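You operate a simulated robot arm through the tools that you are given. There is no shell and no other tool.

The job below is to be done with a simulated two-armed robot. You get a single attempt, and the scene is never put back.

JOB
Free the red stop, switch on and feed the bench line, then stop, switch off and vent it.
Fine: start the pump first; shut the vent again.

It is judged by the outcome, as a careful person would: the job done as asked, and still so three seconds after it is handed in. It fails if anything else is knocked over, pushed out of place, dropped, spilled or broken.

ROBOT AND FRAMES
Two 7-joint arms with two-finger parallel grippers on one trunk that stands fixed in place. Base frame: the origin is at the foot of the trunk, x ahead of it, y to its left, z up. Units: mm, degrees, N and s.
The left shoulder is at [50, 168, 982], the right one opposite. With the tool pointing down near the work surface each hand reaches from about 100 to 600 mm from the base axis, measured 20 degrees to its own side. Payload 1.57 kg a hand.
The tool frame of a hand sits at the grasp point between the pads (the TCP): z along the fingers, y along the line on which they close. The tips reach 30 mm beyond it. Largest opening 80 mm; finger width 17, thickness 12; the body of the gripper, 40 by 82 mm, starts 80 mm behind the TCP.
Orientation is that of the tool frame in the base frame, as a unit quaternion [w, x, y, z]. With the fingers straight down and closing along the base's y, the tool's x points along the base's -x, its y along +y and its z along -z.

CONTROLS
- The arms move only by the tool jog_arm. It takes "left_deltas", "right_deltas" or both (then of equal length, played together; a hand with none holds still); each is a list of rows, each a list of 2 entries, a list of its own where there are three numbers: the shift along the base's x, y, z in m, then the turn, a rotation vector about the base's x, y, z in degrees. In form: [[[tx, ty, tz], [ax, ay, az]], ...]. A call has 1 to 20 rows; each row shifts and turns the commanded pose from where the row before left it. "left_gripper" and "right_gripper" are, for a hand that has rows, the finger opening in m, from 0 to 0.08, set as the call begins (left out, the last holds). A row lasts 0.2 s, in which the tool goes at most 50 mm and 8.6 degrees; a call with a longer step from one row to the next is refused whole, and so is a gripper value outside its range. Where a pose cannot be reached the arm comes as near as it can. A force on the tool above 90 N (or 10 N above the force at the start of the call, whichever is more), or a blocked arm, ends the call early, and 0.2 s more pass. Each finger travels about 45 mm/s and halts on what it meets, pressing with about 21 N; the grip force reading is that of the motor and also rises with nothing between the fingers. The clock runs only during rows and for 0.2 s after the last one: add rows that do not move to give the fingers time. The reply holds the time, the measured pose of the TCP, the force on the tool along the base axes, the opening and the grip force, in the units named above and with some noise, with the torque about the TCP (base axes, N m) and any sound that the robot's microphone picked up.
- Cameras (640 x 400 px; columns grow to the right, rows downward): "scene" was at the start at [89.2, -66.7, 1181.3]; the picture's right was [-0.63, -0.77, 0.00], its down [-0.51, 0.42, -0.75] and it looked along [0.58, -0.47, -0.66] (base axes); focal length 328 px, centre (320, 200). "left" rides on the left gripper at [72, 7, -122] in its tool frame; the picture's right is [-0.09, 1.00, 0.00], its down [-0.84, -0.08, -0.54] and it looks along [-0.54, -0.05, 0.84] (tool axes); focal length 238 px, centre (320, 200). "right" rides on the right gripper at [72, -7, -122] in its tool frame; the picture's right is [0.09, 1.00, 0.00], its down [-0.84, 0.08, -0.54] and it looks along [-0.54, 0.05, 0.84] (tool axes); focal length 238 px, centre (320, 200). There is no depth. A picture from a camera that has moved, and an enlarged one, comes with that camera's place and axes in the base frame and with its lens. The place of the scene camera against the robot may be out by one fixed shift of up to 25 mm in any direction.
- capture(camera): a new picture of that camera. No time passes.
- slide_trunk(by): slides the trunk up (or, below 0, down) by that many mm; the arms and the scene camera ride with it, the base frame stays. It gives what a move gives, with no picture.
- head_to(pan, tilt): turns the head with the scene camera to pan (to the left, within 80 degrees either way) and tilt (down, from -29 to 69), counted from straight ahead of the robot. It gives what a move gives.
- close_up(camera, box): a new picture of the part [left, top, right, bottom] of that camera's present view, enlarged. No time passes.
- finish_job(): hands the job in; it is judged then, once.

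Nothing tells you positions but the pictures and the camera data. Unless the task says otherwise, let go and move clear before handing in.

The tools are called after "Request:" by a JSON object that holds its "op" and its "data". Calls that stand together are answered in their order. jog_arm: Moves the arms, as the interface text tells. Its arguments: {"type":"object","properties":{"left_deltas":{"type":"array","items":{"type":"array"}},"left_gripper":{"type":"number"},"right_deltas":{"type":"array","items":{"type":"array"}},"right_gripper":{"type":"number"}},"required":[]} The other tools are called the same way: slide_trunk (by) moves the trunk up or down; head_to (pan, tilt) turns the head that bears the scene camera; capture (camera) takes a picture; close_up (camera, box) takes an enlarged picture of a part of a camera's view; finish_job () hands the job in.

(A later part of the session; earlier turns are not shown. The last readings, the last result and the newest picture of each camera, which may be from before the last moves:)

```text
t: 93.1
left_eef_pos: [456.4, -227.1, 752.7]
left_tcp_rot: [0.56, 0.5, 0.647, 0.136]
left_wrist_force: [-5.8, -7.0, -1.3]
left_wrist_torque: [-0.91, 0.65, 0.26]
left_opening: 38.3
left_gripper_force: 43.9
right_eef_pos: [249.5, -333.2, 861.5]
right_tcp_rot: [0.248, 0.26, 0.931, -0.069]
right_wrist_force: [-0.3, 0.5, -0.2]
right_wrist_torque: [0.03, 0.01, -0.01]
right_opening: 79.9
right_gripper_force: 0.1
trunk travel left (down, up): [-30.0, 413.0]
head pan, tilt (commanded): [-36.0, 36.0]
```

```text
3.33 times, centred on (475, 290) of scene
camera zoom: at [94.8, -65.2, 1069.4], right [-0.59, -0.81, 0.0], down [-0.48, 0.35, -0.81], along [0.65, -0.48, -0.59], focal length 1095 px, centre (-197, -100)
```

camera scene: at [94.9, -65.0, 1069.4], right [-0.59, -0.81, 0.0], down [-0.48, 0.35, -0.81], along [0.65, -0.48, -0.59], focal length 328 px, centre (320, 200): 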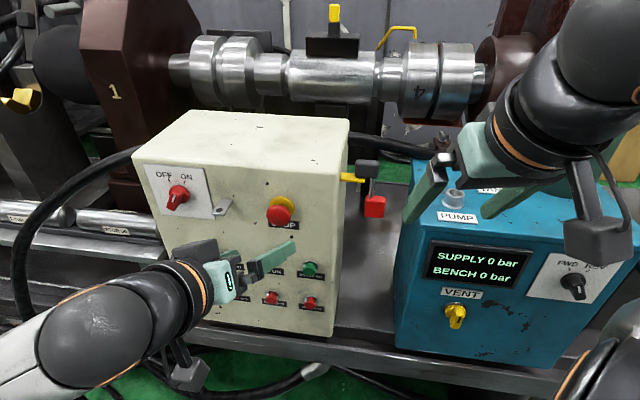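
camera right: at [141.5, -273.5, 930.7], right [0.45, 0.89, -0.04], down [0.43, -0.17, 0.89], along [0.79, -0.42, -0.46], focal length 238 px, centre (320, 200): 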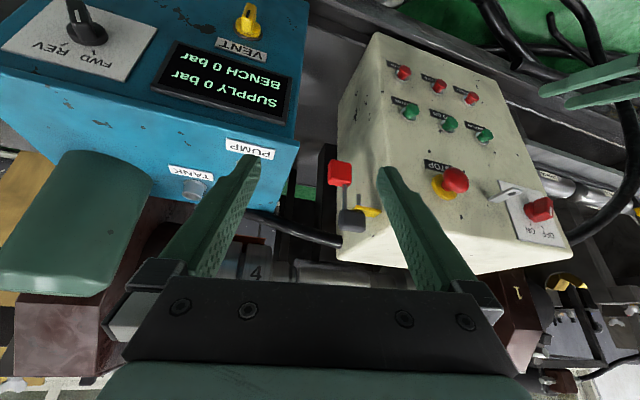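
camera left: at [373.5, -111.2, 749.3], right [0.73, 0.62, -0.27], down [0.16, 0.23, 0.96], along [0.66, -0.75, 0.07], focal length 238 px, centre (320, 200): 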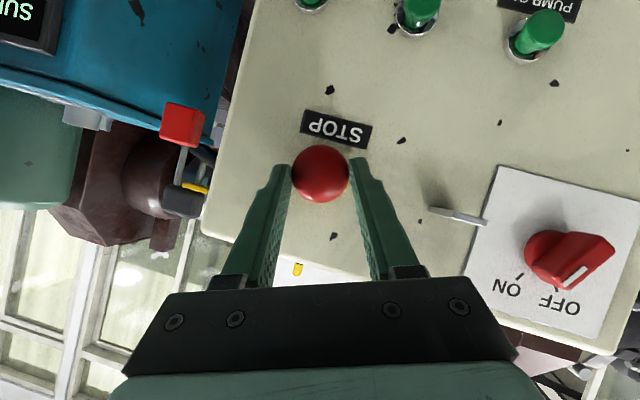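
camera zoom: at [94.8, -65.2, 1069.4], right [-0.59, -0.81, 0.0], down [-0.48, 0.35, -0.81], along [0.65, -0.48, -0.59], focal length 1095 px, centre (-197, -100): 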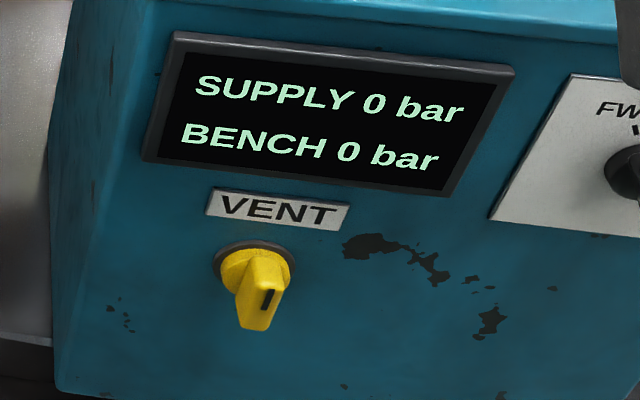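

The torque now climbs to about 1 Nm as the pads slip, so the knob has no more clockwise travel in the out position. While I'm here I'll sweep back counter-clockwise, still gripped, to rule out that direction too.

Request:
{"op": "jog_arm", "data": {"left_deltas": [[[0.00083, 0.00078, 0.0011], [-5.147, 5.456, 0]], [[0.00092, 0.00087, 0.00095], [-5.147, 5.456, 0]], [[0.001, 0.00094, 0.0008], [-5.147, 5.456, 0]]]}}

Request:
{"op": "jog_arm", "data": {"left_deltas": [[[0.00106, 0.001, 0.0006], [-5.147, 5.456, 0]], [[0.0011, 0.00104, 0.0004], [-5.147, 5.456, 0]], [[0.00113, 0.00106, 0.0002], [-5.147, 5.456, 0]]]}}

Request:
{"op": "jog_arm", "data": {"left_deltas": [[[0.00114, 0.00107, 0.0], [-5.147, 5.456, 0]], [[0.00114, 0.00107, -0.0002], [-5.147, 5.456, 0]], [[0.00111, 0.00105, -0.0004], [-5.147, 5.456, 0]]]}}

Request:
{"op": "close_up", "data": {"camera": "scene", "box": [240, 170, 340, 240]}}

```text
t: 93.9
left_eef_pos: [459.1, -223.6, 754.0]
left_tcp_rot: [0.523, 0.434, 0.733, -0.025]
left_wrist_force: [-3.1, -4.2, -6.4]
left_wrist_torque: [0.04, -0.54, 0.06]
left_opening: 39.4
left_gripper_force: 43.4
right_eef_pos: [249.4, -332.7, 861.1]
right_tcp_rot: [0.248, 0.26, 0.931, -0.068]
right_wrist_force: [0.5, -0.2, 0.4]
right_wrist_torque: [-0.01, -0.02, 0.01]
right_opening: 80.0
right_gripper_force: 0.0
trunk travel left (down, up): [-30.0, 413.0]
head pan, tilt (commanded): [-36.0, 36.0]
```

```text
t: 94.7
left_eef_pos: [463.0, -221.1, 755.7]
left_tcp_rot: [0.467, 0.353, 0.79, -0.183]
left_wrist_force: [-6.4, -7.0, -4.4]
left_wrist_torque: [0.21, -0.64, 0.02]
left_opening: 39.1
left_gripper_force: 44.7
right_eef_pos: [250.0, -332.5, 861.4]
right_tcp_rot: [0.248, 0.26, 0.931, -0.069]
right_wrist_force: [-0.2, -0.1, 0.1]
right_wrist_torque: [-0.01, -0.01, -0.01]
right_opening: 80.2
right_gripper_force: 0.0
trunk travel left (down, up): [-30.0, 413.0]
head pan, tilt (commanded): [-36.0, 36.0]
```

```text
t: 95.5
left_eef_pos: [464.9, -217.5, 755.3]
left_tcp_rot: [0.394, 0.259, 0.816, -0.336]
left_wrist_force: [-8.9, -7.7, -3.2]
left_wrist_torque: [0.25, -0.85, 0.06]
left_opening: 38.6
left_gripper_force: 44.1
right_eef_pos: [249.4, -332.7, 861.0]
right_tcp_rot: [0.248, 0.26, 0.931, -0.068]
right_wrist_force: [-0.3, 0.4, -0.2]
right_wrist_torque: [0.0, 0.0, 0.0]
right_opening: 80.1
right_gripper_force: 0.0
trunk travel left (down, up): [-30.0, 413.0]
head pan, tilt (commanded): [-36.0, 36.0]
```

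```text
5.71 times, centred on (290, 205) of scene
camera zoom: at [94.4, -65.5, 1069.4], right [-0.59, -0.81, 0.0], down [-0.48, 0.35, -0.81], along [0.66, -0.47, -0.59], focal length 1877 px, centre (491, 171)
```

zoom: 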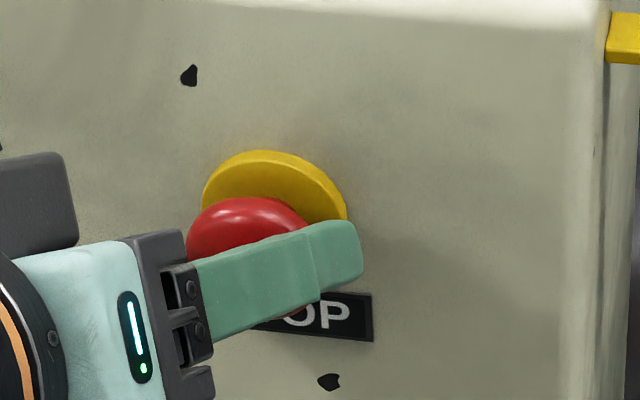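

Torque winds up the same in both directions, so the knob doesn't turn at all; it's a push-pull type. I'll pull once more to be certain it is fully out.

Request:
{"op": "jog_arm", "data": {"left_deltas": [[[-0.0014, 0.00145, 0], [0, 0, 0]], [[-0.0014, 0.00145, 0], [0, 0, 0]]]}}

Request:
{"op": "jog_arm", "data": {"left_deltas": [[[-0.0014, 0.00145, 0], [0, 0, 0]], [[-0.0014, 0.00145, 0], [0, 0, 0]]]}}

Request:
{"op": "close_up", "data": {"camera": "scene", "box": [240, 170, 340, 240]}}

```text
t: 96.1
left_eef_pos: [464.0, -216.9, 755.0]
left_tcp_rot: [0.394, 0.258, 0.815, -0.336]
left_wrist_force: [9.3, -33.6, -3.2]
left_wrist_torque: [0.04, -0.22, 0.22]
left_opening: 38.6
left_gripper_force: 43.9
right_eef_pos: [250.6, -333.6, 861.3]
right_tcp_rot: [0.249, 0.26, 0.931, -0.067]
right_wrist_force: [0.0, 0.5, 0.0]
right_wrist_torque: [-0.02, 0.01, -0.01]
right_opening: 80.0
right_gripper_force: 0.2
trunk travel left (down, up): [-30.0, 413.0]
head pan, tilt (commanded): [-36.0, 36.0]
```

```text
t: 96.7
left_eef_pos: [462.1, -213.1, 756.9]
left_tcp_rot: [0.394, 0.257, 0.816, -0.335]
left_wrist_force: [11.3, -33.8, 1.9]
left_wrist_torque: [-0.11, -0.34, 0.03]
left_opening: 38.7
left_gripper_force: 43.9
right_eef_pos: [250.0, -334.0, 861.6]
right_tcp_rot: [0.248, 0.261, 0.93, -0.068]
right_wrist_force: [0.0, 0.5, 0.1]
right_wrist_torque: [0.0, 0.02, -0.01]
right_opening: 80.0
right_gripper_force: 0.1
trunk travel left (down, up): [-30.0, 413.0]
head pan, tilt (commanded): [-36.0, 36.0]
```

```text
5.71 times, centred on (290, 205) of scene
camera zoom: at [95.4, -66.8, 1069.2], right [-0.59, -0.81, 0.0], down [-0.48, 0.35, -0.81], along [0.65, -0.47, -0.59], focal length 1877 px, centre (491, 171)
```

zoom: 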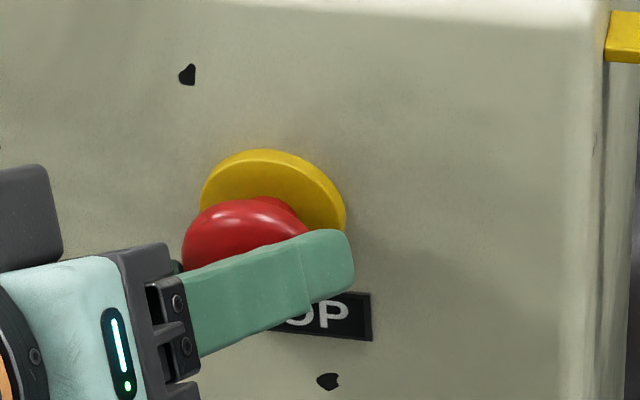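

The pads just slip at about 33 N while the knob stays put, so the stop is fully out against its end stop. I'll let go and back off. Next I'll re-arm by cycling the main switch OFF then ON, since a stop circuit often needs that, and try the pump again.

Request:
{"op": "jog_arm", "data": {"left_deltas": [[[0, 0, 0], [0, 0, 0]], [[0, 0, 0], [0, 0, 0]], [[0, 0, 0], [0, 0, 0]], [[-0.0137, 0.0145, 0], [0, 0, 0]], [[-0.0137, 0.0145, 0], [0, 0, 0]], [[-0.0137, 0.0145, 0], [0, 0, 0]], [[-0.0137, 0.0145, 0], [0, 0, 0]], [[0, 0, 0], [0, 0, 0]]], "left_gripper": 0.08}}

Request:
{"op": "close_up", "data": {"camera": "scene", "box": [240, 170, 340, 240]}}

Request:
{"op": "capture", "data": {"camera": "left"}}

```text
t: 98.5
left_eef_pos: [407.8, -152.6, 756.4]
left_tcp_rot: [0.394, 0.258, 0.816, -0.336]
left_wrist_force: [-0.1, 0.1, -0.3]
left_wrist_torque: [0.0, -0.01, -0.01]
left_opening: 79.8
left_gripper_force: 0.0
right_eef_pos: [249.3, -332.4, 861.4]
right_tcp_rot: [0.249, 0.259, 0.931, -0.068]
right_wrist_force: [0.0, -0.6, 1.4]
right_wrist_torque: [-0.01, 0.02, -0.01]
right_opening: 80.0
right_gripper_force: 0.0
trunk travel left (down, up): [-30.0, 413.0]
head pan, tilt (commanded): [-36.0, 36.0]
```

```text
5.71 times, centred on (290, 205) of scene
camera zoom: at [94.9, -64.9, 1069.4], right [-0.59, -0.81, 0.0], down [-0.48, 0.35, -0.81], along [0.65, -0.48, -0.59], focal length 1877 px, centre (491, 171)
```

zoom: 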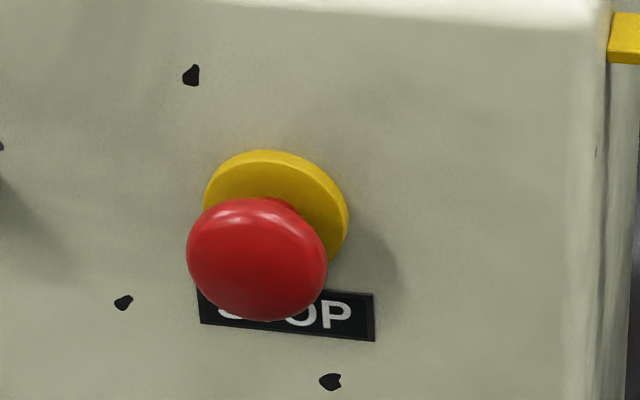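

```text
taken
camera left: at [314.9, -46.5, 750.2], right [0.73, 0.63, -0.27], down [0.16, 0.23, 0.96], along [0.66, -0.75, 0.07], focal length 238 px, centre (320, 200)
```

left: 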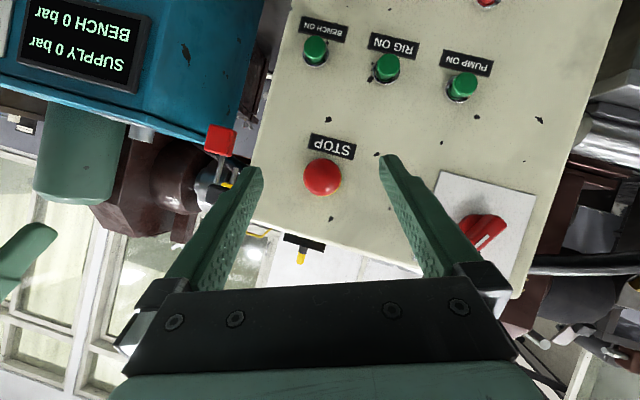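

Request:
{"op": "jog_arm", "data": {"left_deltas": [[[0.0174, 0.0155, 0.0014], [4.9, -5.194, 0]], [[0.0174, 0.0155, 0.0014], [4.9, -5.194, 0]], [[0.0174, 0.0155, 0.0014], [4.9, -5.194, 0]], [[0.0174, 0.0155, 0.0014], [4.9, -5.194, 0]], [[0.0174, 0.0155, 0.0014], [4.9, -5.194, 0]], [[0.0174, 0.0155, 0.0014], [4.9, -5.194, 0]], [[0.0174, 0.0155, 0.0014], [4.9, -5.194, 0]], [[0, 0, 0], [0, 0, 0]]], "left_gripper": 0.05}}

Request:
{"op": "capture", "data": {"camera": "left"}}

```text
t: 100.3
left_eef_pos: [529.6, -44.8, 765.8]
left_tcp_rot: [0.533, 0.451, 0.716, 0.012]
left_wrist_force: [0.2, -0.6, -0.5]
left_wrist_torque: [0.0, 0.03, 0.01]
left_opening: 50.1
left_gripper_force: 0.2
right_eef_pos: [250.0, -331.1, 861.8]
right_tcp_rot: [0.249, 0.26, 0.93, -0.069]
right_wrist_force: [0.6, -0.8, -0.3]
right_wrist_torque: [0.01, 0.01, -0.01]
right_opening: 80.0
right_gripper_force: 0.0
trunk travel left (down, up): [-30.0, 413.0]
head pan, tilt (commanded): [-36.0, 36.0]
```

```text
taken
camera left: at [436.8, 63.2, 765.9], right [0.63, 0.53, 0.57], down [-0.45, -0.35, 0.82], along [0.63, -0.77, 0.02], focal length 238 px, centre (320, 200)
```

left: 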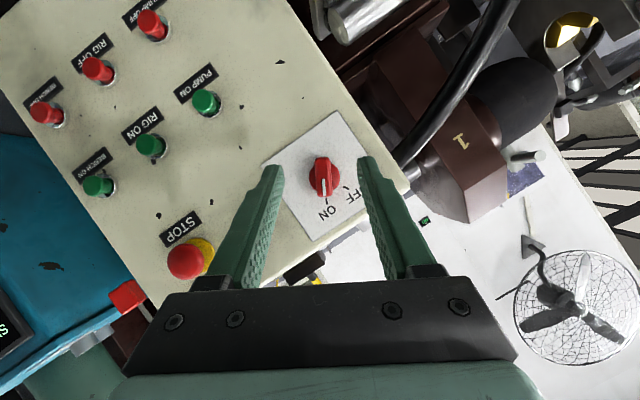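

Request:
{"op": "jog_arm", "data": {"left_deltas": [[[0.01016, -0.01077, 0], [0, 0, 0]], [[0.01016, -0.01077, 0], [0, 0, 0]], [[0.01016, -0.01077, 0], [0, 0, 0]], [[0.01016, -0.01077, 0], [0, 0, 0]], [[0.01016, -0.01077, 0], [0, 0, 0]], [[0, 0, 0], [0, 0, 0]]]}}

Request:
{"op": "jog_arm", "data": {"left_deltas": [[[0, 0, 0], [0, 0, 0]], [[0, 0, 0], [0, 0, 0]], [[0, 0, 0], [0, 0, 0]], [[0, 0, 0], [0, 0, 0]]], "left_gripper": 0.006}}

Request:
{"op": "jog_arm", "data": {"left_deltas": [[[0.00118, 0.00111, 0.0008], [-5.147, 5.456, 0]], [[0.00124, 0.00117, 0.00058], [-5.147, 5.456, 0]], [[0.00129, 0.00121, 0.00035], [-5.147, 5.456, 0]], [[0.00131, 0.00124, 0.00012], [-5.147, 5.456, 0]], [[0.00131, 0.00124, -0.00012], [-5.147, 5.456, 0]], [[0.00129, 0.00121, -0.00035], [-5.147, 5.456, 0]], [[0.00124, 0.00117, -0.00058], [-5.147, 5.456, 0]], [[0.00118, 0.00111, -0.0008], [-5.147, 5.456, 0]], [[0, 0, 0], [0, 0, 0]]]}}

Request:
{"op": "capture", "data": {"camera": "left"}}

```text
t: 101.7
left_eef_pos: [580.9, -99.0, 764.4]
left_tcp_rot: [0.533, 0.45, 0.716, 0.011]
left_wrist_force: [-0.1, -0.4, -1.1]
left_wrist_torque: [0.0, -0.04, -0.02]
left_opening: 49.9
left_gripper_force: 0.2
right_eef_pos: [249.7, -331.5, 862.9]
right_tcp_rot: [0.249, 0.259, 0.931, -0.068]
right_wrist_force: [-0.1, 0.6, 0.3]
right_wrist_torque: [0.01, -0.01, 0.01]
right_opening: 79.7
right_gripper_force: 0.1
trunk travel left (down, up): [-30.0, 413.0]
head pan, tilt (commanded): [-36.0, 36.0]
```

```text
t: 102.7
left_eef_pos: [580.6, -99.5, 765.5]
left_tcp_rot: [0.534, 0.45, 0.716, 0.013]
left_wrist_force: [1.9, -0.6, 0.5]
left_wrist_torque: [-0.12, -0.09, 0.27]
left_opening: 16.2
left_gripper_force: 31.6
right_eef_pos: [249.9, -332.1, 862.0]
right_tcp_rot: [0.249, 0.259, 0.931, -0.069]
right_wrist_force: [0.0, -0.3, 0.5]
right_wrist_torque: [0.0, 0.0, 0.03]
right_opening: 80.2
right_gripper_force: 0.1
trunk travel left (down, up): [-30.0, 413.0]
head pan, tilt (commanded): [-36.0, 36.0]
```

```text
t: 104.7
left_eef_pos: [589.2, -91.0, 764.7]
left_tcp_rot: [0.355, 0.212, 0.817, -0.401]
left_wrist_force: [-3.9, 0.3, 0.4]
left_wrist_torque: [-0.07, -0.16, 0.35]
left_opening: 15.9
left_gripper_force: 31.7
right_eef_pos: [249.1, -332.7, 861.3]
right_tcp_rot: [0.249, 0.259, 0.931, -0.069]
right_wrist_force: [0.3, 0.5, 0.4]
right_wrist_torque: [-0.02, 0.01, 0.02]
right_opening: 79.9
right_gripper_force: 0.0
trunk travel left (down, up): [-30.0, 413.0]
head pan, tilt (commanded): [-36.0, 36.0]
```

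```text
taken
camera left: at [495.8, 15.9, 758.8], right [0.69, 0.58, -0.43], down [0.28, 0.34, 0.9], along [0.67, -0.74, 0.07], focal length 238 px, centre (320, 200)
```

left: 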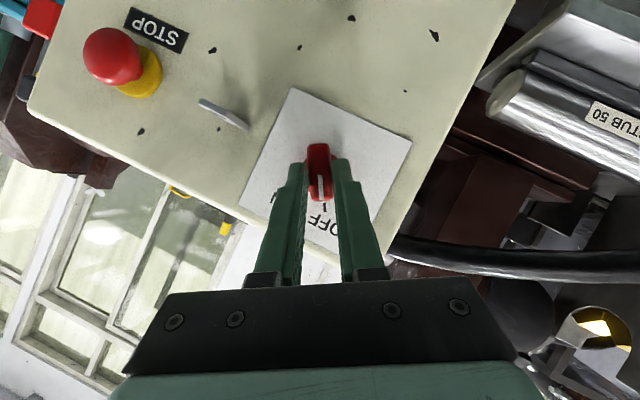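

It's back at OFF. Now I'll turn it fully to ON again, going a few degrees past to seat it at the end stop.

Request:
{"op": "jog_arm", "data": {"left_deltas": [[[-0.00118, -0.00111, 0.0008], [5.147, -5.456, 0]], [[-0.00124, -0.00117, 0.00058], [5.147, -5.456, 0]], [[-0.00129, -0.00121, 0.00035], [5.147, -5.456, 0]], [[-0.00131, -0.00124, 0.00012], [5.147, -5.456, 0]], [[-0.00131, -0.00124, -0.00012], [5.147, -5.456, 0]], [[-0.00129, -0.00121, -0.00035], [5.147, -5.456, 0]], [[-0.00124, -0.00117, -0.00058], [5.147, -5.456, 0]], [[-0.00118, -0.00111, -0.0008], [5.147, -5.456, 0]], [[-0.0007, -0.00066, -0.0006], [3.43, -3.64, 0]], [[0, 0, 0], [0, 0, 0]], [[0.0007, 0.00066, 0.0006], [-3.43, 3.64, 0]]]}}

Request:
{"op": "jog_arm", "data": {"left_deltas": [[[0, 0, 0], [0, 0, 0]], [[0, 0, 0], [0, 0, 0]], [[0, 0, 0], [0, 0, 0]], [[-0.0103, 0.0109, 0], [0, 0, 0]], [[-0.0137, 0.0145, 0], [0, 0, 0]], [[-0.0137, 0.0145, 0], [0, 0, 0]], [[-0.0137, 0.0145, 0], [0, 0, 0]], [[0, 0, 0], [0, 0, 0]]], "left_gripper": 0.05}}

Request:
{"op": "close_up", "data": {"camera": "left", "box": [270, 100, 400, 240]}}

Request:
{"op": "close_up", "data": {"camera": "scene", "box": [410, 230, 540, 350]}}

```text
t: 107.1
left_eef_pos: [580.1, -99.1, 766.9]
left_tcp_rot: [0.534, 0.451, 0.715, 0.012]
left_wrist_force: [6.3, -1.8, 3.0]
left_wrist_torque: [-0.55, -0.66, -0.04]
left_opening: 15.8
left_gripper_force: 31.7
right_eef_pos: [250.0, -332.8, 861.5]
right_tcp_rot: [0.249, 0.259, 0.931, -0.069]
right_wrist_force: [-0.5, 0.6, 0.6]
right_wrist_torque: [0.04, 0.01, -0.01]
right_opening: 80.1
right_gripper_force: 0.0
trunk travel left (down, up): [-30.0, 413.0]
head pan, tilt (commanded): [-36.0, 36.0]
```

```text
t: 108.9
left_eef_pos: [527.9, -45.3, 766.4]
left_tcp_rot: [0.533, 0.451, 0.716, 0.011]
left_wrist_force: [0.8, 0.2, -0.5]
left_wrist_torque: [0.01, 0.03, -0.02]
left_opening: 50.1
left_gripper_force: 0.0
right_eef_pos: [250.6, -332.2, 862.2]
right_tcp_rot: [0.249, 0.26, 0.93, -0.069]
right_wrist_force: [-1.2, 0.5, -0.4]
right_wrist_torque: [0.03, -0.01, 0.0]
right_opening: 79.9
right_gripper_force: 0.1
trunk travel left (down, up): [-30.0, 413.0]
head pan, tilt (commanded): [-36.0, 36.0]
```

```text
2.86 times, centred on (335, 170) of left
camera zoom: at [436.0, 62.9, 766.1], right [0.63, 0.53, 0.56], down [-0.45, -0.34, 0.83], along [0.63, -0.77, 0.02], focal length 681 px, centre (277, 286)
```

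zoom: 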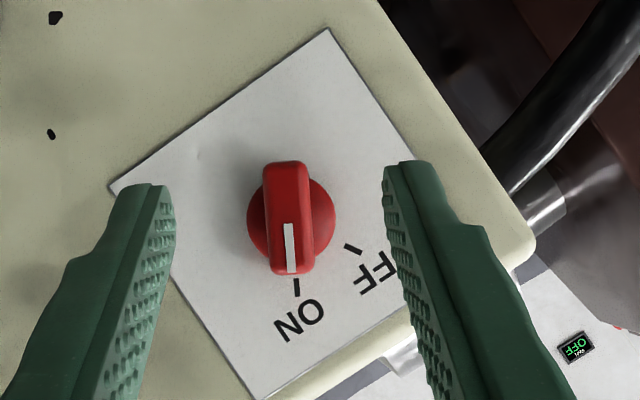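

```text
3.33 times, centred on (475, 290) of scene
camera zoom: at [94.9, -64.9, 1069.4], right [-0.59, -0.81, 0.0], down [-0.48, 0.35, -0.81], along [0.65, -0.48, -0.59], focal length 1095 px, centre (-197, -100)
```

zoom: 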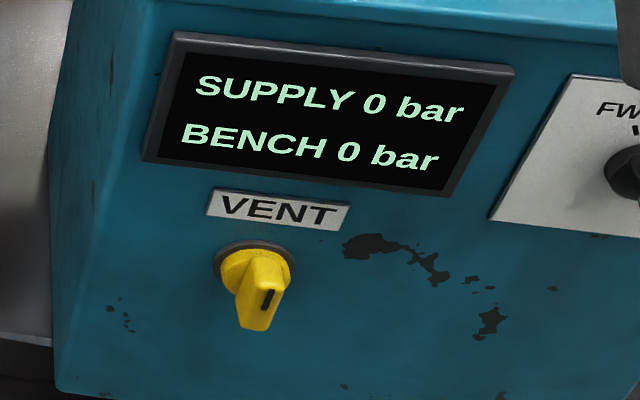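

The switch is re-seated at ON. Now I'll press PUMP ON again with the closed fingertips.

Request:
{"op": "jog_arm", "data": {"left_deltas": [[[-0.0024, -0.0103, -0.0236], [-5.147, 5.456, 0]], [[-0.0024, -0.0103, -0.0236], [-5.147, 5.456, 0]], [[-0.0024, -0.0103, -0.0236], [-5.147, 5.456, 0]], [[-0.0024, -0.0103, -0.0236], [-5.147, 5.456, 0]], [[-0.0024, -0.0103, -0.0236], [0, 0, 0]], [[-0.0025, -0.0103, -0.0234], [0, 0, 0]], [[0, 0, 0], [0, 0, 0]]], "left_gripper": 0.0}}

Request:
{"op": "jog_arm", "data": {"left_deltas": [[[0.0096, -0.0102, 0], [0, 0, 0]], [[0.0096, -0.0102, 0], [0, 0, 0]], [[0.0089, -0.0095, 0], [0, 0, 0]], [[0.0027, -0.0029, 0], [0, 0, 0]], [[0.0027, -0.0029, 0], [0, 0, 0]]]}}

Request:
{"op": "close_up", "data": {"camera": "scene", "box": [200, 230, 270, 290]}}

```text
t: 110.5
left_eef_pos: [514.0, -106.8, 623.6]
left_tcp_rot: [0.461, 0.342, 0.794, -0.201]
left_wrist_force: [0.2, 1.0, 0.2]
left_wrist_torque: [0.0, -0.01, 0.0]
left_opening: 0.0
left_gripper_force: 21.0
right_eef_pos: [249.1, -332.8, 863.0]
right_tcp_rot: [0.25, 0.26, 0.93, -0.068]
right_wrist_force: [-0.7, 0.5, 0.7]
right_wrist_torque: [-0.03, 0.01, 0.0]
right_opening: 79.9
right_gripper_force: 0.1
trunk travel left (down, up): [-30.0, 413.0]
head pan, tilt (commanded): [-36.0, 36.0]
```

```text
t: 111.7
left_eef_pos: [546.4, -142.6, 624.0]
left_tcp_rot: [0.46, 0.343, 0.794, -0.201]
left_wrist_force: [-3.0, 2.6, 0.3]
left_wrist_torque: [-0.03, 0.01, 0.01]
left_opening: 0.1
left_gripper_force: 21.4
right_eef_pos: [250.0, -331.8, 862.2]
right_tcp_rot: [0.249, 0.259, 0.931, -0.068]
right_wrist_force: [-0.2, 1.1, 0.0]
right_wrist_torque: [0.01, 0.0, 0.0]
right_opening: 79.8
right_gripper_force: 0.1
trunk travel left (down, up): [-30.0, 413.0]
head pan, tilt (commanded): [-36.0, 36.0]
```

```text
6.67 times, centred on (235, 260) of scene
camera zoom: at [94.7, -64.8, 1069.4], right [-0.59, -0.81, 0.0], down [-0.48, 0.35, -0.81], along [0.65, -0.48, -0.59], focal length 2190 px, centre (887, -200)
```

zoom: 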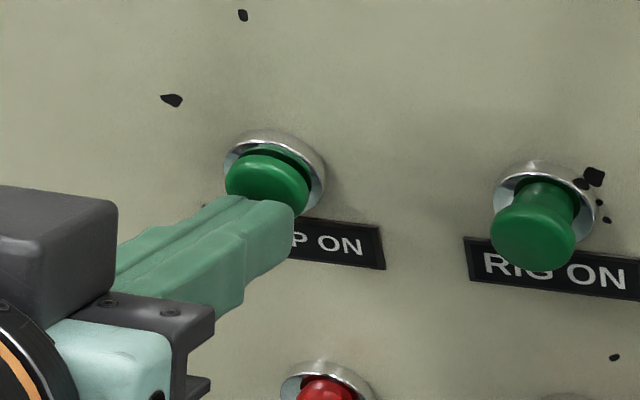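

Request:
{"op": "jog_arm", "data": {"left_deltas": [[[0.0014, -0.0014, 0], [0, 0, 0]], [[0.0014, -0.0014, 0], [0, 0, 0]], [[0, 0, 0], [0, 0, 0]], [[0, 0, 0], [0, 0, 0]]]}}

Request:
{"op": "jog_arm", "data": {"left_deltas": [[[-0.0034, 0.0036, 0], [0, 0, 0]], [[-0.0089, 0.0095, 0], [0, 0, 0]], [[-0.0089, 0.0095, 0], [0, 0, 0]], [[0, 0, 0], [0, 0, 0]], [[0, 0, 0], [0, 0, 0]], [[0, 0, 0], [0, 0, 0]], [[0, 0, 0], [0, 0, 0]]]}}

Request:
{"op": "close_up", "data": {"camera": "scene", "box": [410, 230, 540, 350]}}

Request:
{"op": "capture", "data": {"camera": "scene"}}

```text
t: 112.7
left_eef_pos: [548.6, -144.2, 622.9]
left_tcp_rot: [0.459, 0.343, 0.795, -0.201]
left_wrist_force: [-16.3, 16.6, 3.0]
left_wrist_torque: [0.08, 0.03, 0.01]
left_opening: 0.0
left_gripper_force: 21.0
right_eef_pos: [249.1, -330.5, 862.8]
right_tcp_rot: [0.25, 0.26, 0.93, -0.07]
right_wrist_force: [0.0, -0.2, 0.2]
right_wrist_torque: [-0.03, 0.0, -0.02]
right_opening: 80.2
right_gripper_force: 0.0
trunk travel left (down, up): [-30.0, 413.0]
head pan, tilt (commanded): [-36.0, 36.0]
```

```text
t: 114.3
left_eef_pos: [528.9, -122.5, 623.7]
left_tcp_rot: [0.46, 0.343, 0.794, -0.201]
left_wrist_force: [-0.3, 0.0, 0.1]
left_wrist_torque: [-0.01, 0.04, -0.03]
left_opening: 0.0
left_gripper_force: 20.7
right_eef_pos: [250.6, -332.6, 861.7]
right_tcp_rot: [0.249, 0.259, 0.93, -0.069]
right_wrist_force: [-0.3, -0.4, -0.9]
right_wrist_torque: [0.01, -0.03, 0.01]
right_opening: 80.0
right_gripper_force: 0.1
trunk travel left (down, up): [-30.0, 413.0]
head pan, tilt (commanded): [-36.0, 36.0]
```

```text
3.33 times, centred on (475, 290) of scene
camera zoom: at [94.9, -64.9, 1069.3], right [-0.59, -0.81, 0.0], down [-0.48, 0.35, -0.81], along [0.65, -0.48, -0.59], focal length 1095 px, centre (-197, -100)
```

zoom: 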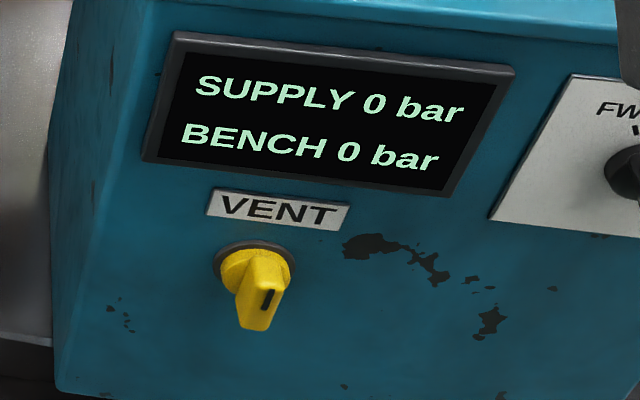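

```text
taken
camera scene: at [94.9, -64.9, 1069.3], right [-0.59, -0.81, 0.0], down [-0.48, 0.35, -0.81], along [0.65, -0.48, -0.59], focal length 328 px, centre (320, 200)
```

scene: 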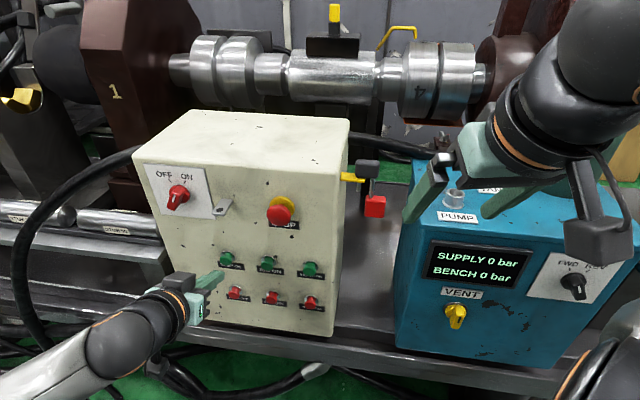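

Still no supply. I'll inspect the stop and the pump buttons up close from the right camera for any detail I've missed, such as arrows, bands or a stuck OFF button.

Request:
{"op": "close_up", "data": {"camera": "right", "box": [420, 150, 490, 210]}}

Request:
{"op": "close_up", "data": {"camera": "right", "box": [380, 55, 500, 150]}}

Request:
{"op": "close_up", "data": {"camera": "right", "box": [490, 160, 570, 250]}}

```text
6.67 times, centred on (455, 180) of right
camera zoom: at [141.5, -273.5, 930.7], right [0.45, 0.89, -0.04], down [0.43, -0.17, 0.89], along [0.79, -0.42, -0.46], focal length 1589 px, centre (-580, 333)
```

zoom: 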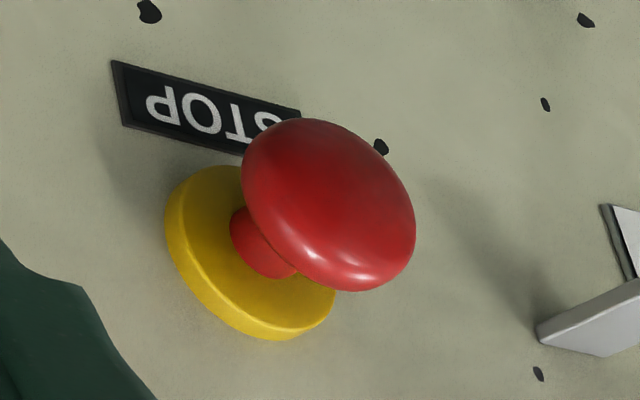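

```text
4.21 times, centred on (440, 102) of right
camera zoom: at [141.5, -273.5, 930.7], right [0.45, 0.89, -0.04], down [0.43, -0.17, 0.89], along [0.79, -0.42, -0.46], focal length 1004 px, centre (-185, 610)
```

zoom: 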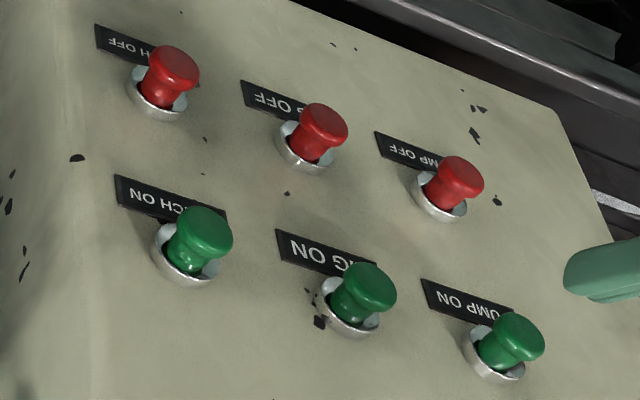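

```text
4.44 times, centred on (530, 205) of right
camera zoom: at [141.5, -273.5, 930.7], right [0.45, 0.89, -0.04], down [0.43, -0.17, 0.89], along [0.79, -0.42, -0.46], focal length 1059 px, centre (-613, 178)
```

zoom: 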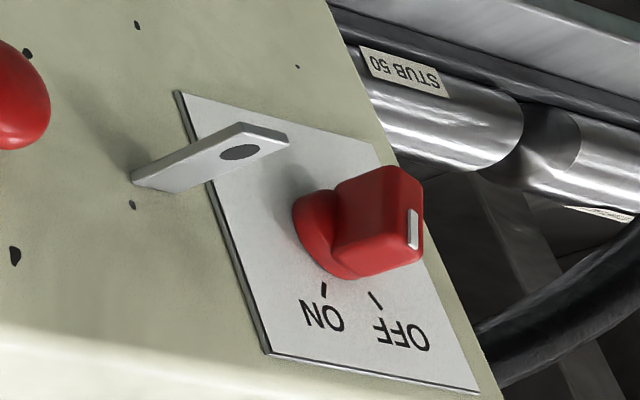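

The stop's neck is clearly exposed and all the buttons look normal. A starter tripped by an emergency stop is often reset with its OFF button, so pressing PUMP OFF first is a harmless test. I'll do that, then PUMP ON again.

Request:
{"op": "jog_arm", "data": {"left_deltas": [[[-0.0171, 0.0182, 0], [0, 0, 0]], [[0, 0, -0.025], [0, 0, 0]], [[0, 0, -0.025], [0, 0, 0]], [[0, 0, -0.025], [0, 0, 0]], [[0, 0, -0.0235], [0, 0, 0]], [[0, 0, 0], [0, 0, 0]]]}}

Request:
{"op": "capture", "data": {"camera": "left"}}

Request:
{"op": "close_up", "data": {"camera": "scene", "box": [150, 220, 300, 340]}}

```text
t: 115.7
left_eef_pos: [511.8, -105.0, 525.4]
left_tcp_rot: [0.461, 0.342, 0.794, -0.2]
left_wrist_force: [-0.4, 0.7, 0.5]
left_wrist_torque: [0.0, 0.0, 0.0]
left_opening: 0.0
left_gripper_force: 21.0
right_eef_pos: [249.3, -331.7, 862.6]
right_tcp_rot: [0.249, 0.259, 0.931, -0.067]
right_wrist_force: [-0.1, -0.4, 0.1]
right_wrist_torque: [-0.03, 0.01, 0.03]
right_opening: 80.0
right_gripper_force: 0.1
trunk travel left (down, up): [-30.0, 413.0]
head pan, tilt (commanded): [-36.0, 36.0]
```

```text
taken
camera left: at [419.9, 3.0, 521.4], right [0.76, 0.65, 0.08], down [-0.09, -0.01, 1.0], along [0.65, -0.76, 0.05], focal length 238 px, centre (320, 200)
```

left: 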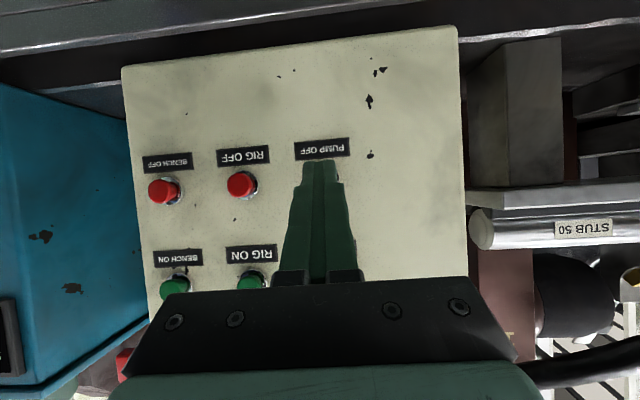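

```text
3.33 times, centred on (225, 280) of scene
camera zoom: at [94.9, -64.9, 1069.3], right [-0.59, -0.81, 0.0], down [-0.48, 0.35, -0.81], along [0.65, -0.48, -0.59], focal length 1095 px, centre (637, -67)
```

zoom: 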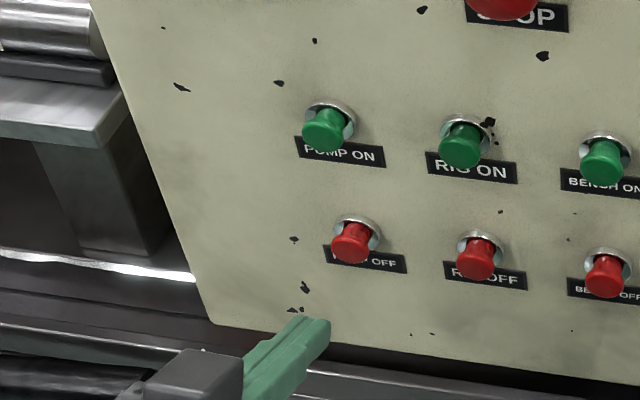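

Request:
{"op": "jog_arm", "data": {"left_deltas": [[[0.0103, -0.0109, 0], [0, 0, 0]], [[0.0103, -0.0109, 0], [0, 0, 0]], [[0.0103, -0.0109, 0], [0, 0, 0]], [[0.0027, -0.0029, 0], [0, 0, 0]], [[0.0021, -0.0022, 0], [0, 0, 0]]]}}

Request:
{"op": "jog_arm", "data": {"left_deltas": [[[0.0007, -0.0007, 0], [0, 0, 0]], [[0.0007, -0.0007, 0], [0, 0, 0]], [[0.0007, -0.0007, 0], [0, 0, 0]], [[0, 0, 0], [0, 0, 0]]]}}

Request:
{"op": "close_up", "data": {"camera": "scene", "box": [200, 260, 290, 330]}}

```text
t: 116.9
left_eef_pos: [547.9, -142.5, 524.6]
left_tcp_rot: [0.46, 0.342, 0.795, -0.2]
left_wrist_force: [-2.9, 3.3, 0.3]
left_wrist_torque: [0.05, 0.01, 0.0]
left_opening: 0.3
left_gripper_force: 20.9
right_eef_pos: [249.3, -332.5, 861.8]
right_tcp_rot: [0.249, 0.259, 0.931, -0.069]
right_wrist_force: [0.1, -0.5, 0.1]
right_wrist_torque: [-0.01, 0.03, 0.0]
right_opening: 80.1
right_gripper_force: 0.0
trunk travel left (down, up): [-30.0, 413.0]
head pan, tilt (commanded): [-36.0, 36.0]
```

```text
t: 117.9
left_eef_pos: [548.9, -144.5, 525.3]
left_tcp_rot: [0.46, 0.342, 0.794, -0.2]
left_wrist_force: [-9.2, 10.1, 2.2]
left_wrist_torque: [0.04, -0.02, 0.03]
left_opening: 0.0
left_gripper_force: 20.9
right_eef_pos: [249.5, -332.1, 862.4]
right_tcp_rot: [0.249, 0.259, 0.931, -0.069]
right_wrist_force: [-1.4, -0.2, -0.6]
right_wrist_torque: [0.01, -0.02, 0.02]
right_opening: 80.1
right_gripper_force: 0.1
trunk travel left (down, up): [-30.0, 413.0]
head pan, tilt (commanded): [-36.0, 36.0]
```

```text
5.71 times, centred on (245, 295) of scene
camera zoom: at [94.5, -64.6, 1069.4], right [-0.59, -0.81, 0.0], down [-0.48, 0.35, -0.81], along [0.65, -0.48, -0.59], focal length 1877 px, centre (749, -343)
```

zoom: 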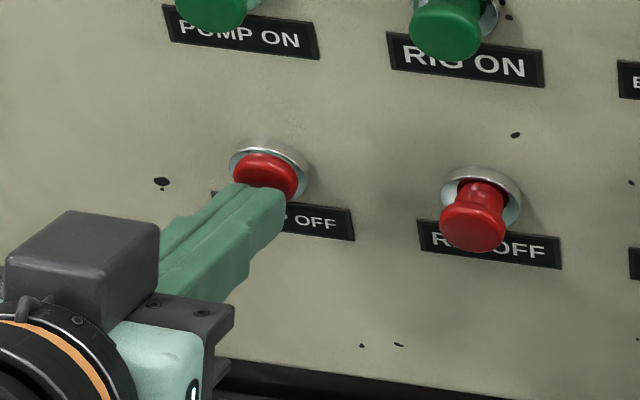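

PUMP OFF is pressed. Now I'll release it and go back up to PUMP ON.

Request:
{"op": "jog_arm", "data": {"left_deltas": [[[-0.0034, 0.0036, 0], [0, 0, 0]], [[-0.0117, 0.0124, 0], [0, 0, 0]], [[-0.0117, 0.0124, 0], [0, 0, 0]], [[0, 0, 0.0248], [0, 0, 0]], [[0, 0, 0.0248], [0, 0, 0]], [[0, 0, 0.0248], [0, 0, 0]], [[0, 0, 0.0241], [0, 0, 0]], [[0, 0, 0], [0, 0, 0]], [[0.0117, -0.0124, 0], [0, 0, 0]], [[0.0089, -0.0094, 0], [0, 0, 0]], [[0, 0, 0], [0, 0, 0]]]}}

Request:
{"op": "jog_arm", "data": {"left_deltas": [[[0.0021, -0.0022, 0], [0, 0, 0]], [[0.0014, -0.0014, 0], [0, 0, 0]], [[0.0014, -0.0014, 0], [0, 0, 0]], [[0.0007, -0.0007, 0], [0, 0, 0]], [[0, 0, 0], [0, 0, 0]]]}}

Request:
{"op": "close_up", "data": {"camera": "scene", "box": [200, 230, 270, 290]}}

Request:
{"op": "close_up", "data": {"camera": "scene", "box": [410, 230, 540, 350]}}

```text
t: 120.3
left_eef_pos: [542.7, -137.7, 623.2]
left_tcp_rot: [0.46, 0.342, 0.794, -0.201]
left_wrist_force: [0.5, 0.5, 0.6]
left_wrist_torque: [0.01, 0.01, 0.02]
left_opening: 0.1
left_gripper_force: 20.8
right_eef_pos: [249.5, -332.3, 861.9]
right_tcp_rot: [0.249, 0.26, 0.93, -0.069]
right_wrist_force: [0.1, 0.4, -0.2]
right_wrist_torque: [0.0, 0.02, 0.0]
right_opening: 80.0
right_gripper_force: 0.1
trunk travel left (down, up): [-30.0, 413.0]
head pan, tilt (commanded): [-36.0, 36.0]
```

```text
t: 121.5
left_eef_pos: [547.9, -143.7, 625.5]
left_tcp_rot: [0.459, 0.343, 0.795, -0.201]
left_wrist_force: [-0.7, 3.9, 0.7]
left_wrist_torque: [0.03, 0.02, 0.02]
left_opening: 0.0
left_gripper_force: 21.3
right_eef_pos: [250.6, -331.3, 863.0]
right_tcp_rot: [0.25, 0.259, 0.93, -0.069]
right_wrist_force: [0.3, 0.6, -1.2]
right_wrist_torque: [0.01, 0.0, 0.03]
right_opening: 79.9
right_gripper_force: 0.1
trunk travel left (down, up): [-30.0, 413.0]
head pan, tilt (commanded): [-36.0, 36.0]
```

```text
6.67 times, centred on (235, 260) of scene
camera zoom: at [94.8, -64.7, 1069.4], right [-0.59, -0.81, 0.0], down [-0.48, 0.35, -0.81], along [0.65, -0.48, -0.59], focal length 2190 px, centre (887, -200)
```

zoom: 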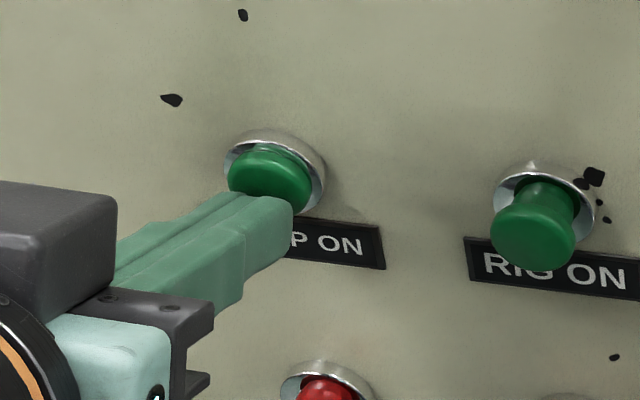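

```text
3.33 times, centred on (475, 290) of scene
camera zoom: at [94.8, -64.7, 1069.4], right [-0.59, -0.81, 0.0], down [-0.48, 0.35, -0.81], along [0.65, -0.48, -0.59], focal length 1095 px, centre (-197, -100)
```

zoom: 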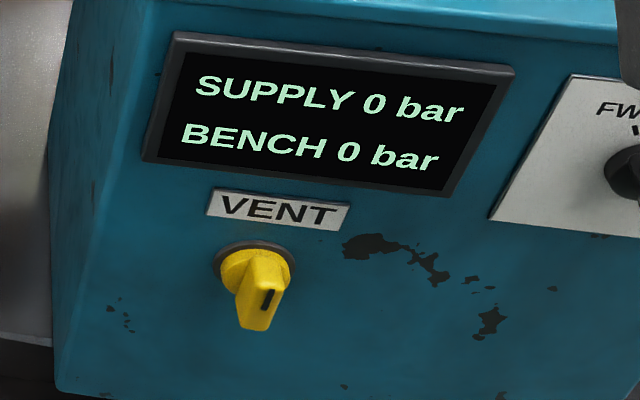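

Request:
{"op": "jog_arm", "data": {"left_deltas": [[[0.0007, -0.0007, 0], [0, 0, 0]], [[0.0007, -0.0007, 0], [0, 0, 0]], [[0, 0, 0], [0, 0, 0]], [[0, 0, 0], [0, 0, 0]]]}}

Request:
{"op": "jog_arm", "data": {"left_deltas": [[[-0.0034, 0.0036, 0], [0, 0, 0]], [[-0.0089, 0.0095, 0], [0, 0, 0]], [[-0.0089, 0.0095, 0], [0, 0, 0]], [[-0.0137, 0.0145, 0], [0, 0, 0]], [[0, 0, 0], [0, 0, 0]], [[0, 0, 0], [0, 0, 0]], [[0, 0, 0], [0, 0, 0]], [[0, 0, 0], [0, 0, 0]]]}}

Request:
{"op": "close_up", "data": {"camera": "scene", "box": [410, 230, 640, 350]}}

```text
t: 122.5
left_eef_pos: [549.3, -144.6, 623.4]
left_tcp_rot: [0.46, 0.342, 0.794, -0.202]
left_wrist_force: [-14.4, 17.4, 2.4]
left_wrist_torque: [0.18, -0.08, 0.09]
left_opening: 0.0
left_gripper_force: 21.1
right_eef_pos: [249.2, -331.7, 862.1]
right_tcp_rot: [0.25, 0.259, 0.93, -0.069]
right_wrist_force: [0.0, -0.2, 0.2]
right_wrist_torque: [-0.01, -0.01, 0.02]
right_opening: 80.0
right_gripper_force: 0.1
trunk travel left (down, up): [-30.0, 413.0]
head pan, tilt (commanded): [-36.0, 36.0]
```

```text
t: 124.3
left_eef_pos: [514.6, -108.3, 623.9]
left_tcp_rot: [0.46, 0.342, 0.795, -0.2]
left_wrist_force: [-0.4, 0.8, 0.1]
left_wrist_torque: [0.0, 0.01, 0.01]
left_opening: 0.0
left_gripper_force: 20.6
right_eef_pos: [249.8, -332.3, 862.6]
right_tcp_rot: [0.248, 0.26, 0.931, -0.068]
right_wrist_force: [-0.1, -0.3, -0.5]
right_wrist_torque: [-0.01, 0.02, -0.03]
right_opening: 80.0
right_gripper_force: 0.1
trunk travel left (down, up): [-30.0, 413.0]
head pan, tilt (commanded): [-36.0, 36.0]
```

```text
2.78 times, centred on (525, 290) of scene
camera zoom: at [94.9, -64.9, 1069.3], right [-0.59, -0.81, 0.0], down [-0.48, 0.35, -0.81], along [0.65, -0.48, -0.59], focal length 914 px, centre (-250, -50)
```

zoom: 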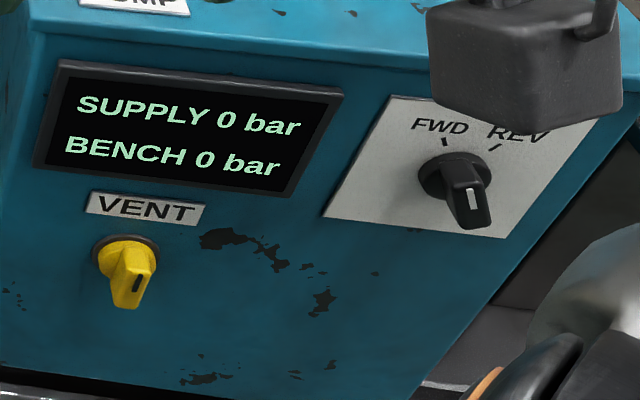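

Everything on the cream panel checks out, yet supply stays at 0. The remaining suspect is pump rotation: the blue unit has a FWD/REV selector, and a pump turning the wrong way builds no pressure. I'd never reverse a running motor, so I'll press PUMP OFF first and then try the selector with the right hand.

Request:
{"op": "jog_arm", "data": {"left_deltas": [[[0, 0, -0.0247], [0, 0, 0]], [[0, 0, -0.0247], [0, 0, 0]], [[0, 0, -0.0247], [0, 0, 0]], [[0, 0, -0.0247], [0, 0, 0]], [[0, 0, 0], [0, 0, 0]], [[0.0103, -0.0109, 0], [0, 0, 0]], [[0.0103, -0.0109, 0], [0, 0, 0]], [[0.0086, -0.0091, 0], [0, 0, 0]], [[0.0027, -0.0029, 0], [0, 0, 0]]]}}

Request:
{"op": "jog_arm", "data": {"left_deltas": [[[0.0014, -0.0014, 0], [0, 0, 0]], [[0.0007, -0.0007, 0], [0, 0, 0]], [[0.0007, -0.0007, 0], [0, 0, 0]], [[0, 0, 0], [0, 0, 0]]]}}

Request:
{"op": "close_up", "data": {"camera": "scene", "box": [200, 260, 290, 330]}}

```text
t: 126.3
left_eef_pos: [546.6, -142.3, 525.5]
left_tcp_rot: [0.461, 0.341, 0.794, -0.2]
left_wrist_force: [-2.1, 3.0, 1.8]
left_wrist_torque: [0.0, -0.01, 0.0]
left_opening: 0.0
left_gripper_force: 21.0
right_eef_pos: [250.5, -331.5, 861.9]
right_tcp_rot: [0.248, 0.26, 0.931, -0.068]
right_wrist_force: [0.1, -1.1, -0.3]
right_wrist_torque: [-0.04, -0.02, -0.03]
right_opening: 80.0
right_gripper_force: 0.2
trunk travel left (down, up): [-30.0, 413.0]
head pan, tilt (commanded): [-36.0, 36.0]
```

```text
t: 127.3
left_eef_pos: [548.8, -143.3, 525.6]
left_tcp_rot: [0.46, 0.343, 0.794, -0.202]
left_wrist_force: [-13.8, 12.1, 4.0]
left_wrist_torque: [0.09, -0.03, -0.03]
left_opening: 0.1
left_gripper_force: 20.9
right_eef_pos: [250.3, -331.3, 863.0]
right_tcp_rot: [0.25, 0.259, 0.931, -0.068]
right_wrist_force: [-0.1, -0.1, 0.2]
right_wrist_torque: [0.03, 0.0, 0.04]
right_opening: 80.1
right_gripper_force: 0.1
trunk travel left (down, up): [-30.0, 413.0]
head pan, tilt (commanded): [-36.0, 36.0]
```

```text
5.71 times, centred on (245, 295) of scene
camera zoom: at [94.2, -64.5, 1069.5], right [-0.59, -0.81, 0.0], down [-0.47, 0.34, -0.81], along [0.66, -0.48, -0.59], focal length 1877 px, centre (749, -343)
```

zoom: 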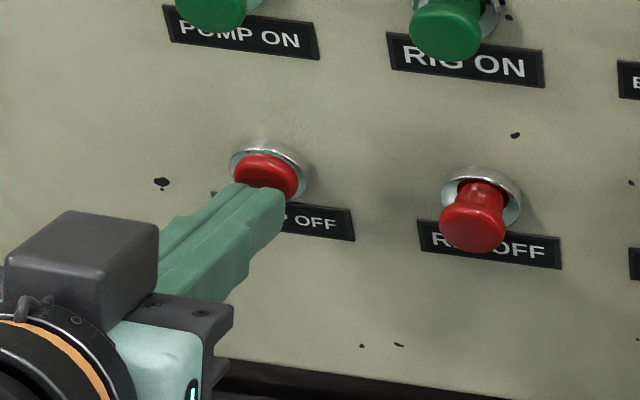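

PUMP OFF is pressed. I'll bring the left hand back to a safe spot, then raise the trunk by 150 mm so the right arm isn't so folded when it works on the blue unit.

Request:
{"op": "jog_arm", "data": {"left_deltas": [[[-0.0034, 0.0036, 0], [0, 0, 0]], [[-0.0137, 0.0145, 0], [0, 0, 0]], [[-0.0206, 0.0218, 0.01], [0, 0, 0]], [[-0.0206, 0.0218, 0.02], [0, 0, 0]], [[-0.0206, 0.0218, 0.02], [0, 0, 0]], [[-0.01, 0.02, 0.02], [0, 0, 0]], [[0, 0, 0], [0, 0, 0]]]}}

Request:
{"op": "slide_trunk", "data": {"by": 150}}

Request:
{"op": "capture", "data": {"camera": "scene"}}

Request:
{"op": "capture", "data": {"camera": "right"}}

```text
t: 128.9
left_eef_pos: [460.5, -41.0, 595.1]
left_tcp_rot: [0.46, 0.342, 0.795, -0.201]
left_wrist_force: [0.0, -0.4, -1.0]
left_wrist_torque: [0.03, 0.0, -0.01]
left_opening: 0.1
left_gripper_force: 20.8
right_eef_pos: [249.9, -331.6, 862.2]
right_tcp_rot: [0.249, 0.26, 0.931, -0.069]
right_wrist_force: [-0.2, -0.4, 0.5]
right_wrist_torque: [0.01, -0.02, 0.0]
right_opening: 80.1
right_gripper_force: 0.0
trunk travel left (down, up): [-30.0, 413.0]
head pan, tilt (commanded): [-36.0, 36.0]
```

```text
t: 130.7
left_eef_pos: [460.7, -41.4, 744.3]
left_tcp_rot: [0.46, 0.342, 0.794, -0.201]
left_wrist_force: [0.4, 0.4, -0.4]
left_wrist_torque: [0.03, 0.0, 0.0]
left_opening: 0.0
left_gripper_force: 21.7
right_eef_pos: [250.9, -331.6, 1011.9]
right_tcp_rot: [0.249, 0.259, 0.931, -0.068]
right_wrist_force: [0.3, -0.5, 0.0]
right_wrist_torque: [0.03, 0.01, 0.02]
right_opening: 79.8
right_gripper_force: 0.1
trunk travel left (down, up): [-180.0, 263.0]
head pan, tilt (commanded): [-36.0, 36.0]
```

```text
taken
camera scene: at [95.0, -64.9, 1219.3], right [-0.59, -0.81, 0.0], down [-0.48, 0.35, -0.81], along [0.65, -0.48, -0.59], focal length 328 px, centre (320, 200)
```

scene: 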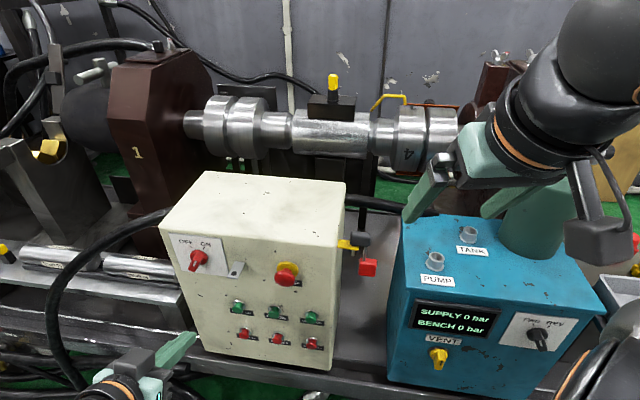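

```text
taken
camera right: at [141.5, -273.5, 1080.7], right [0.45, 0.89, -0.04], down [0.43, -0.17, 0.89], along [0.79, -0.42, -0.46], focal length 238 px, centre (320, 200)
```

right: 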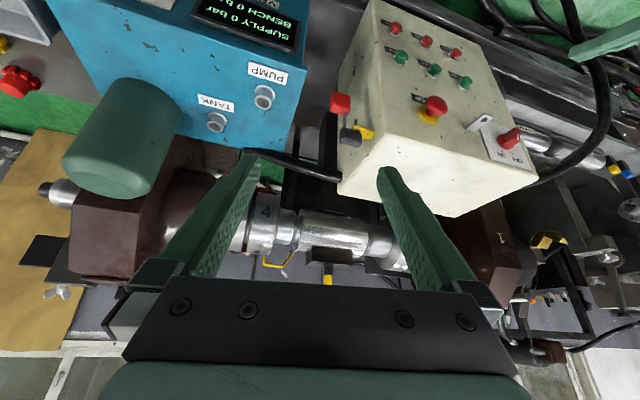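

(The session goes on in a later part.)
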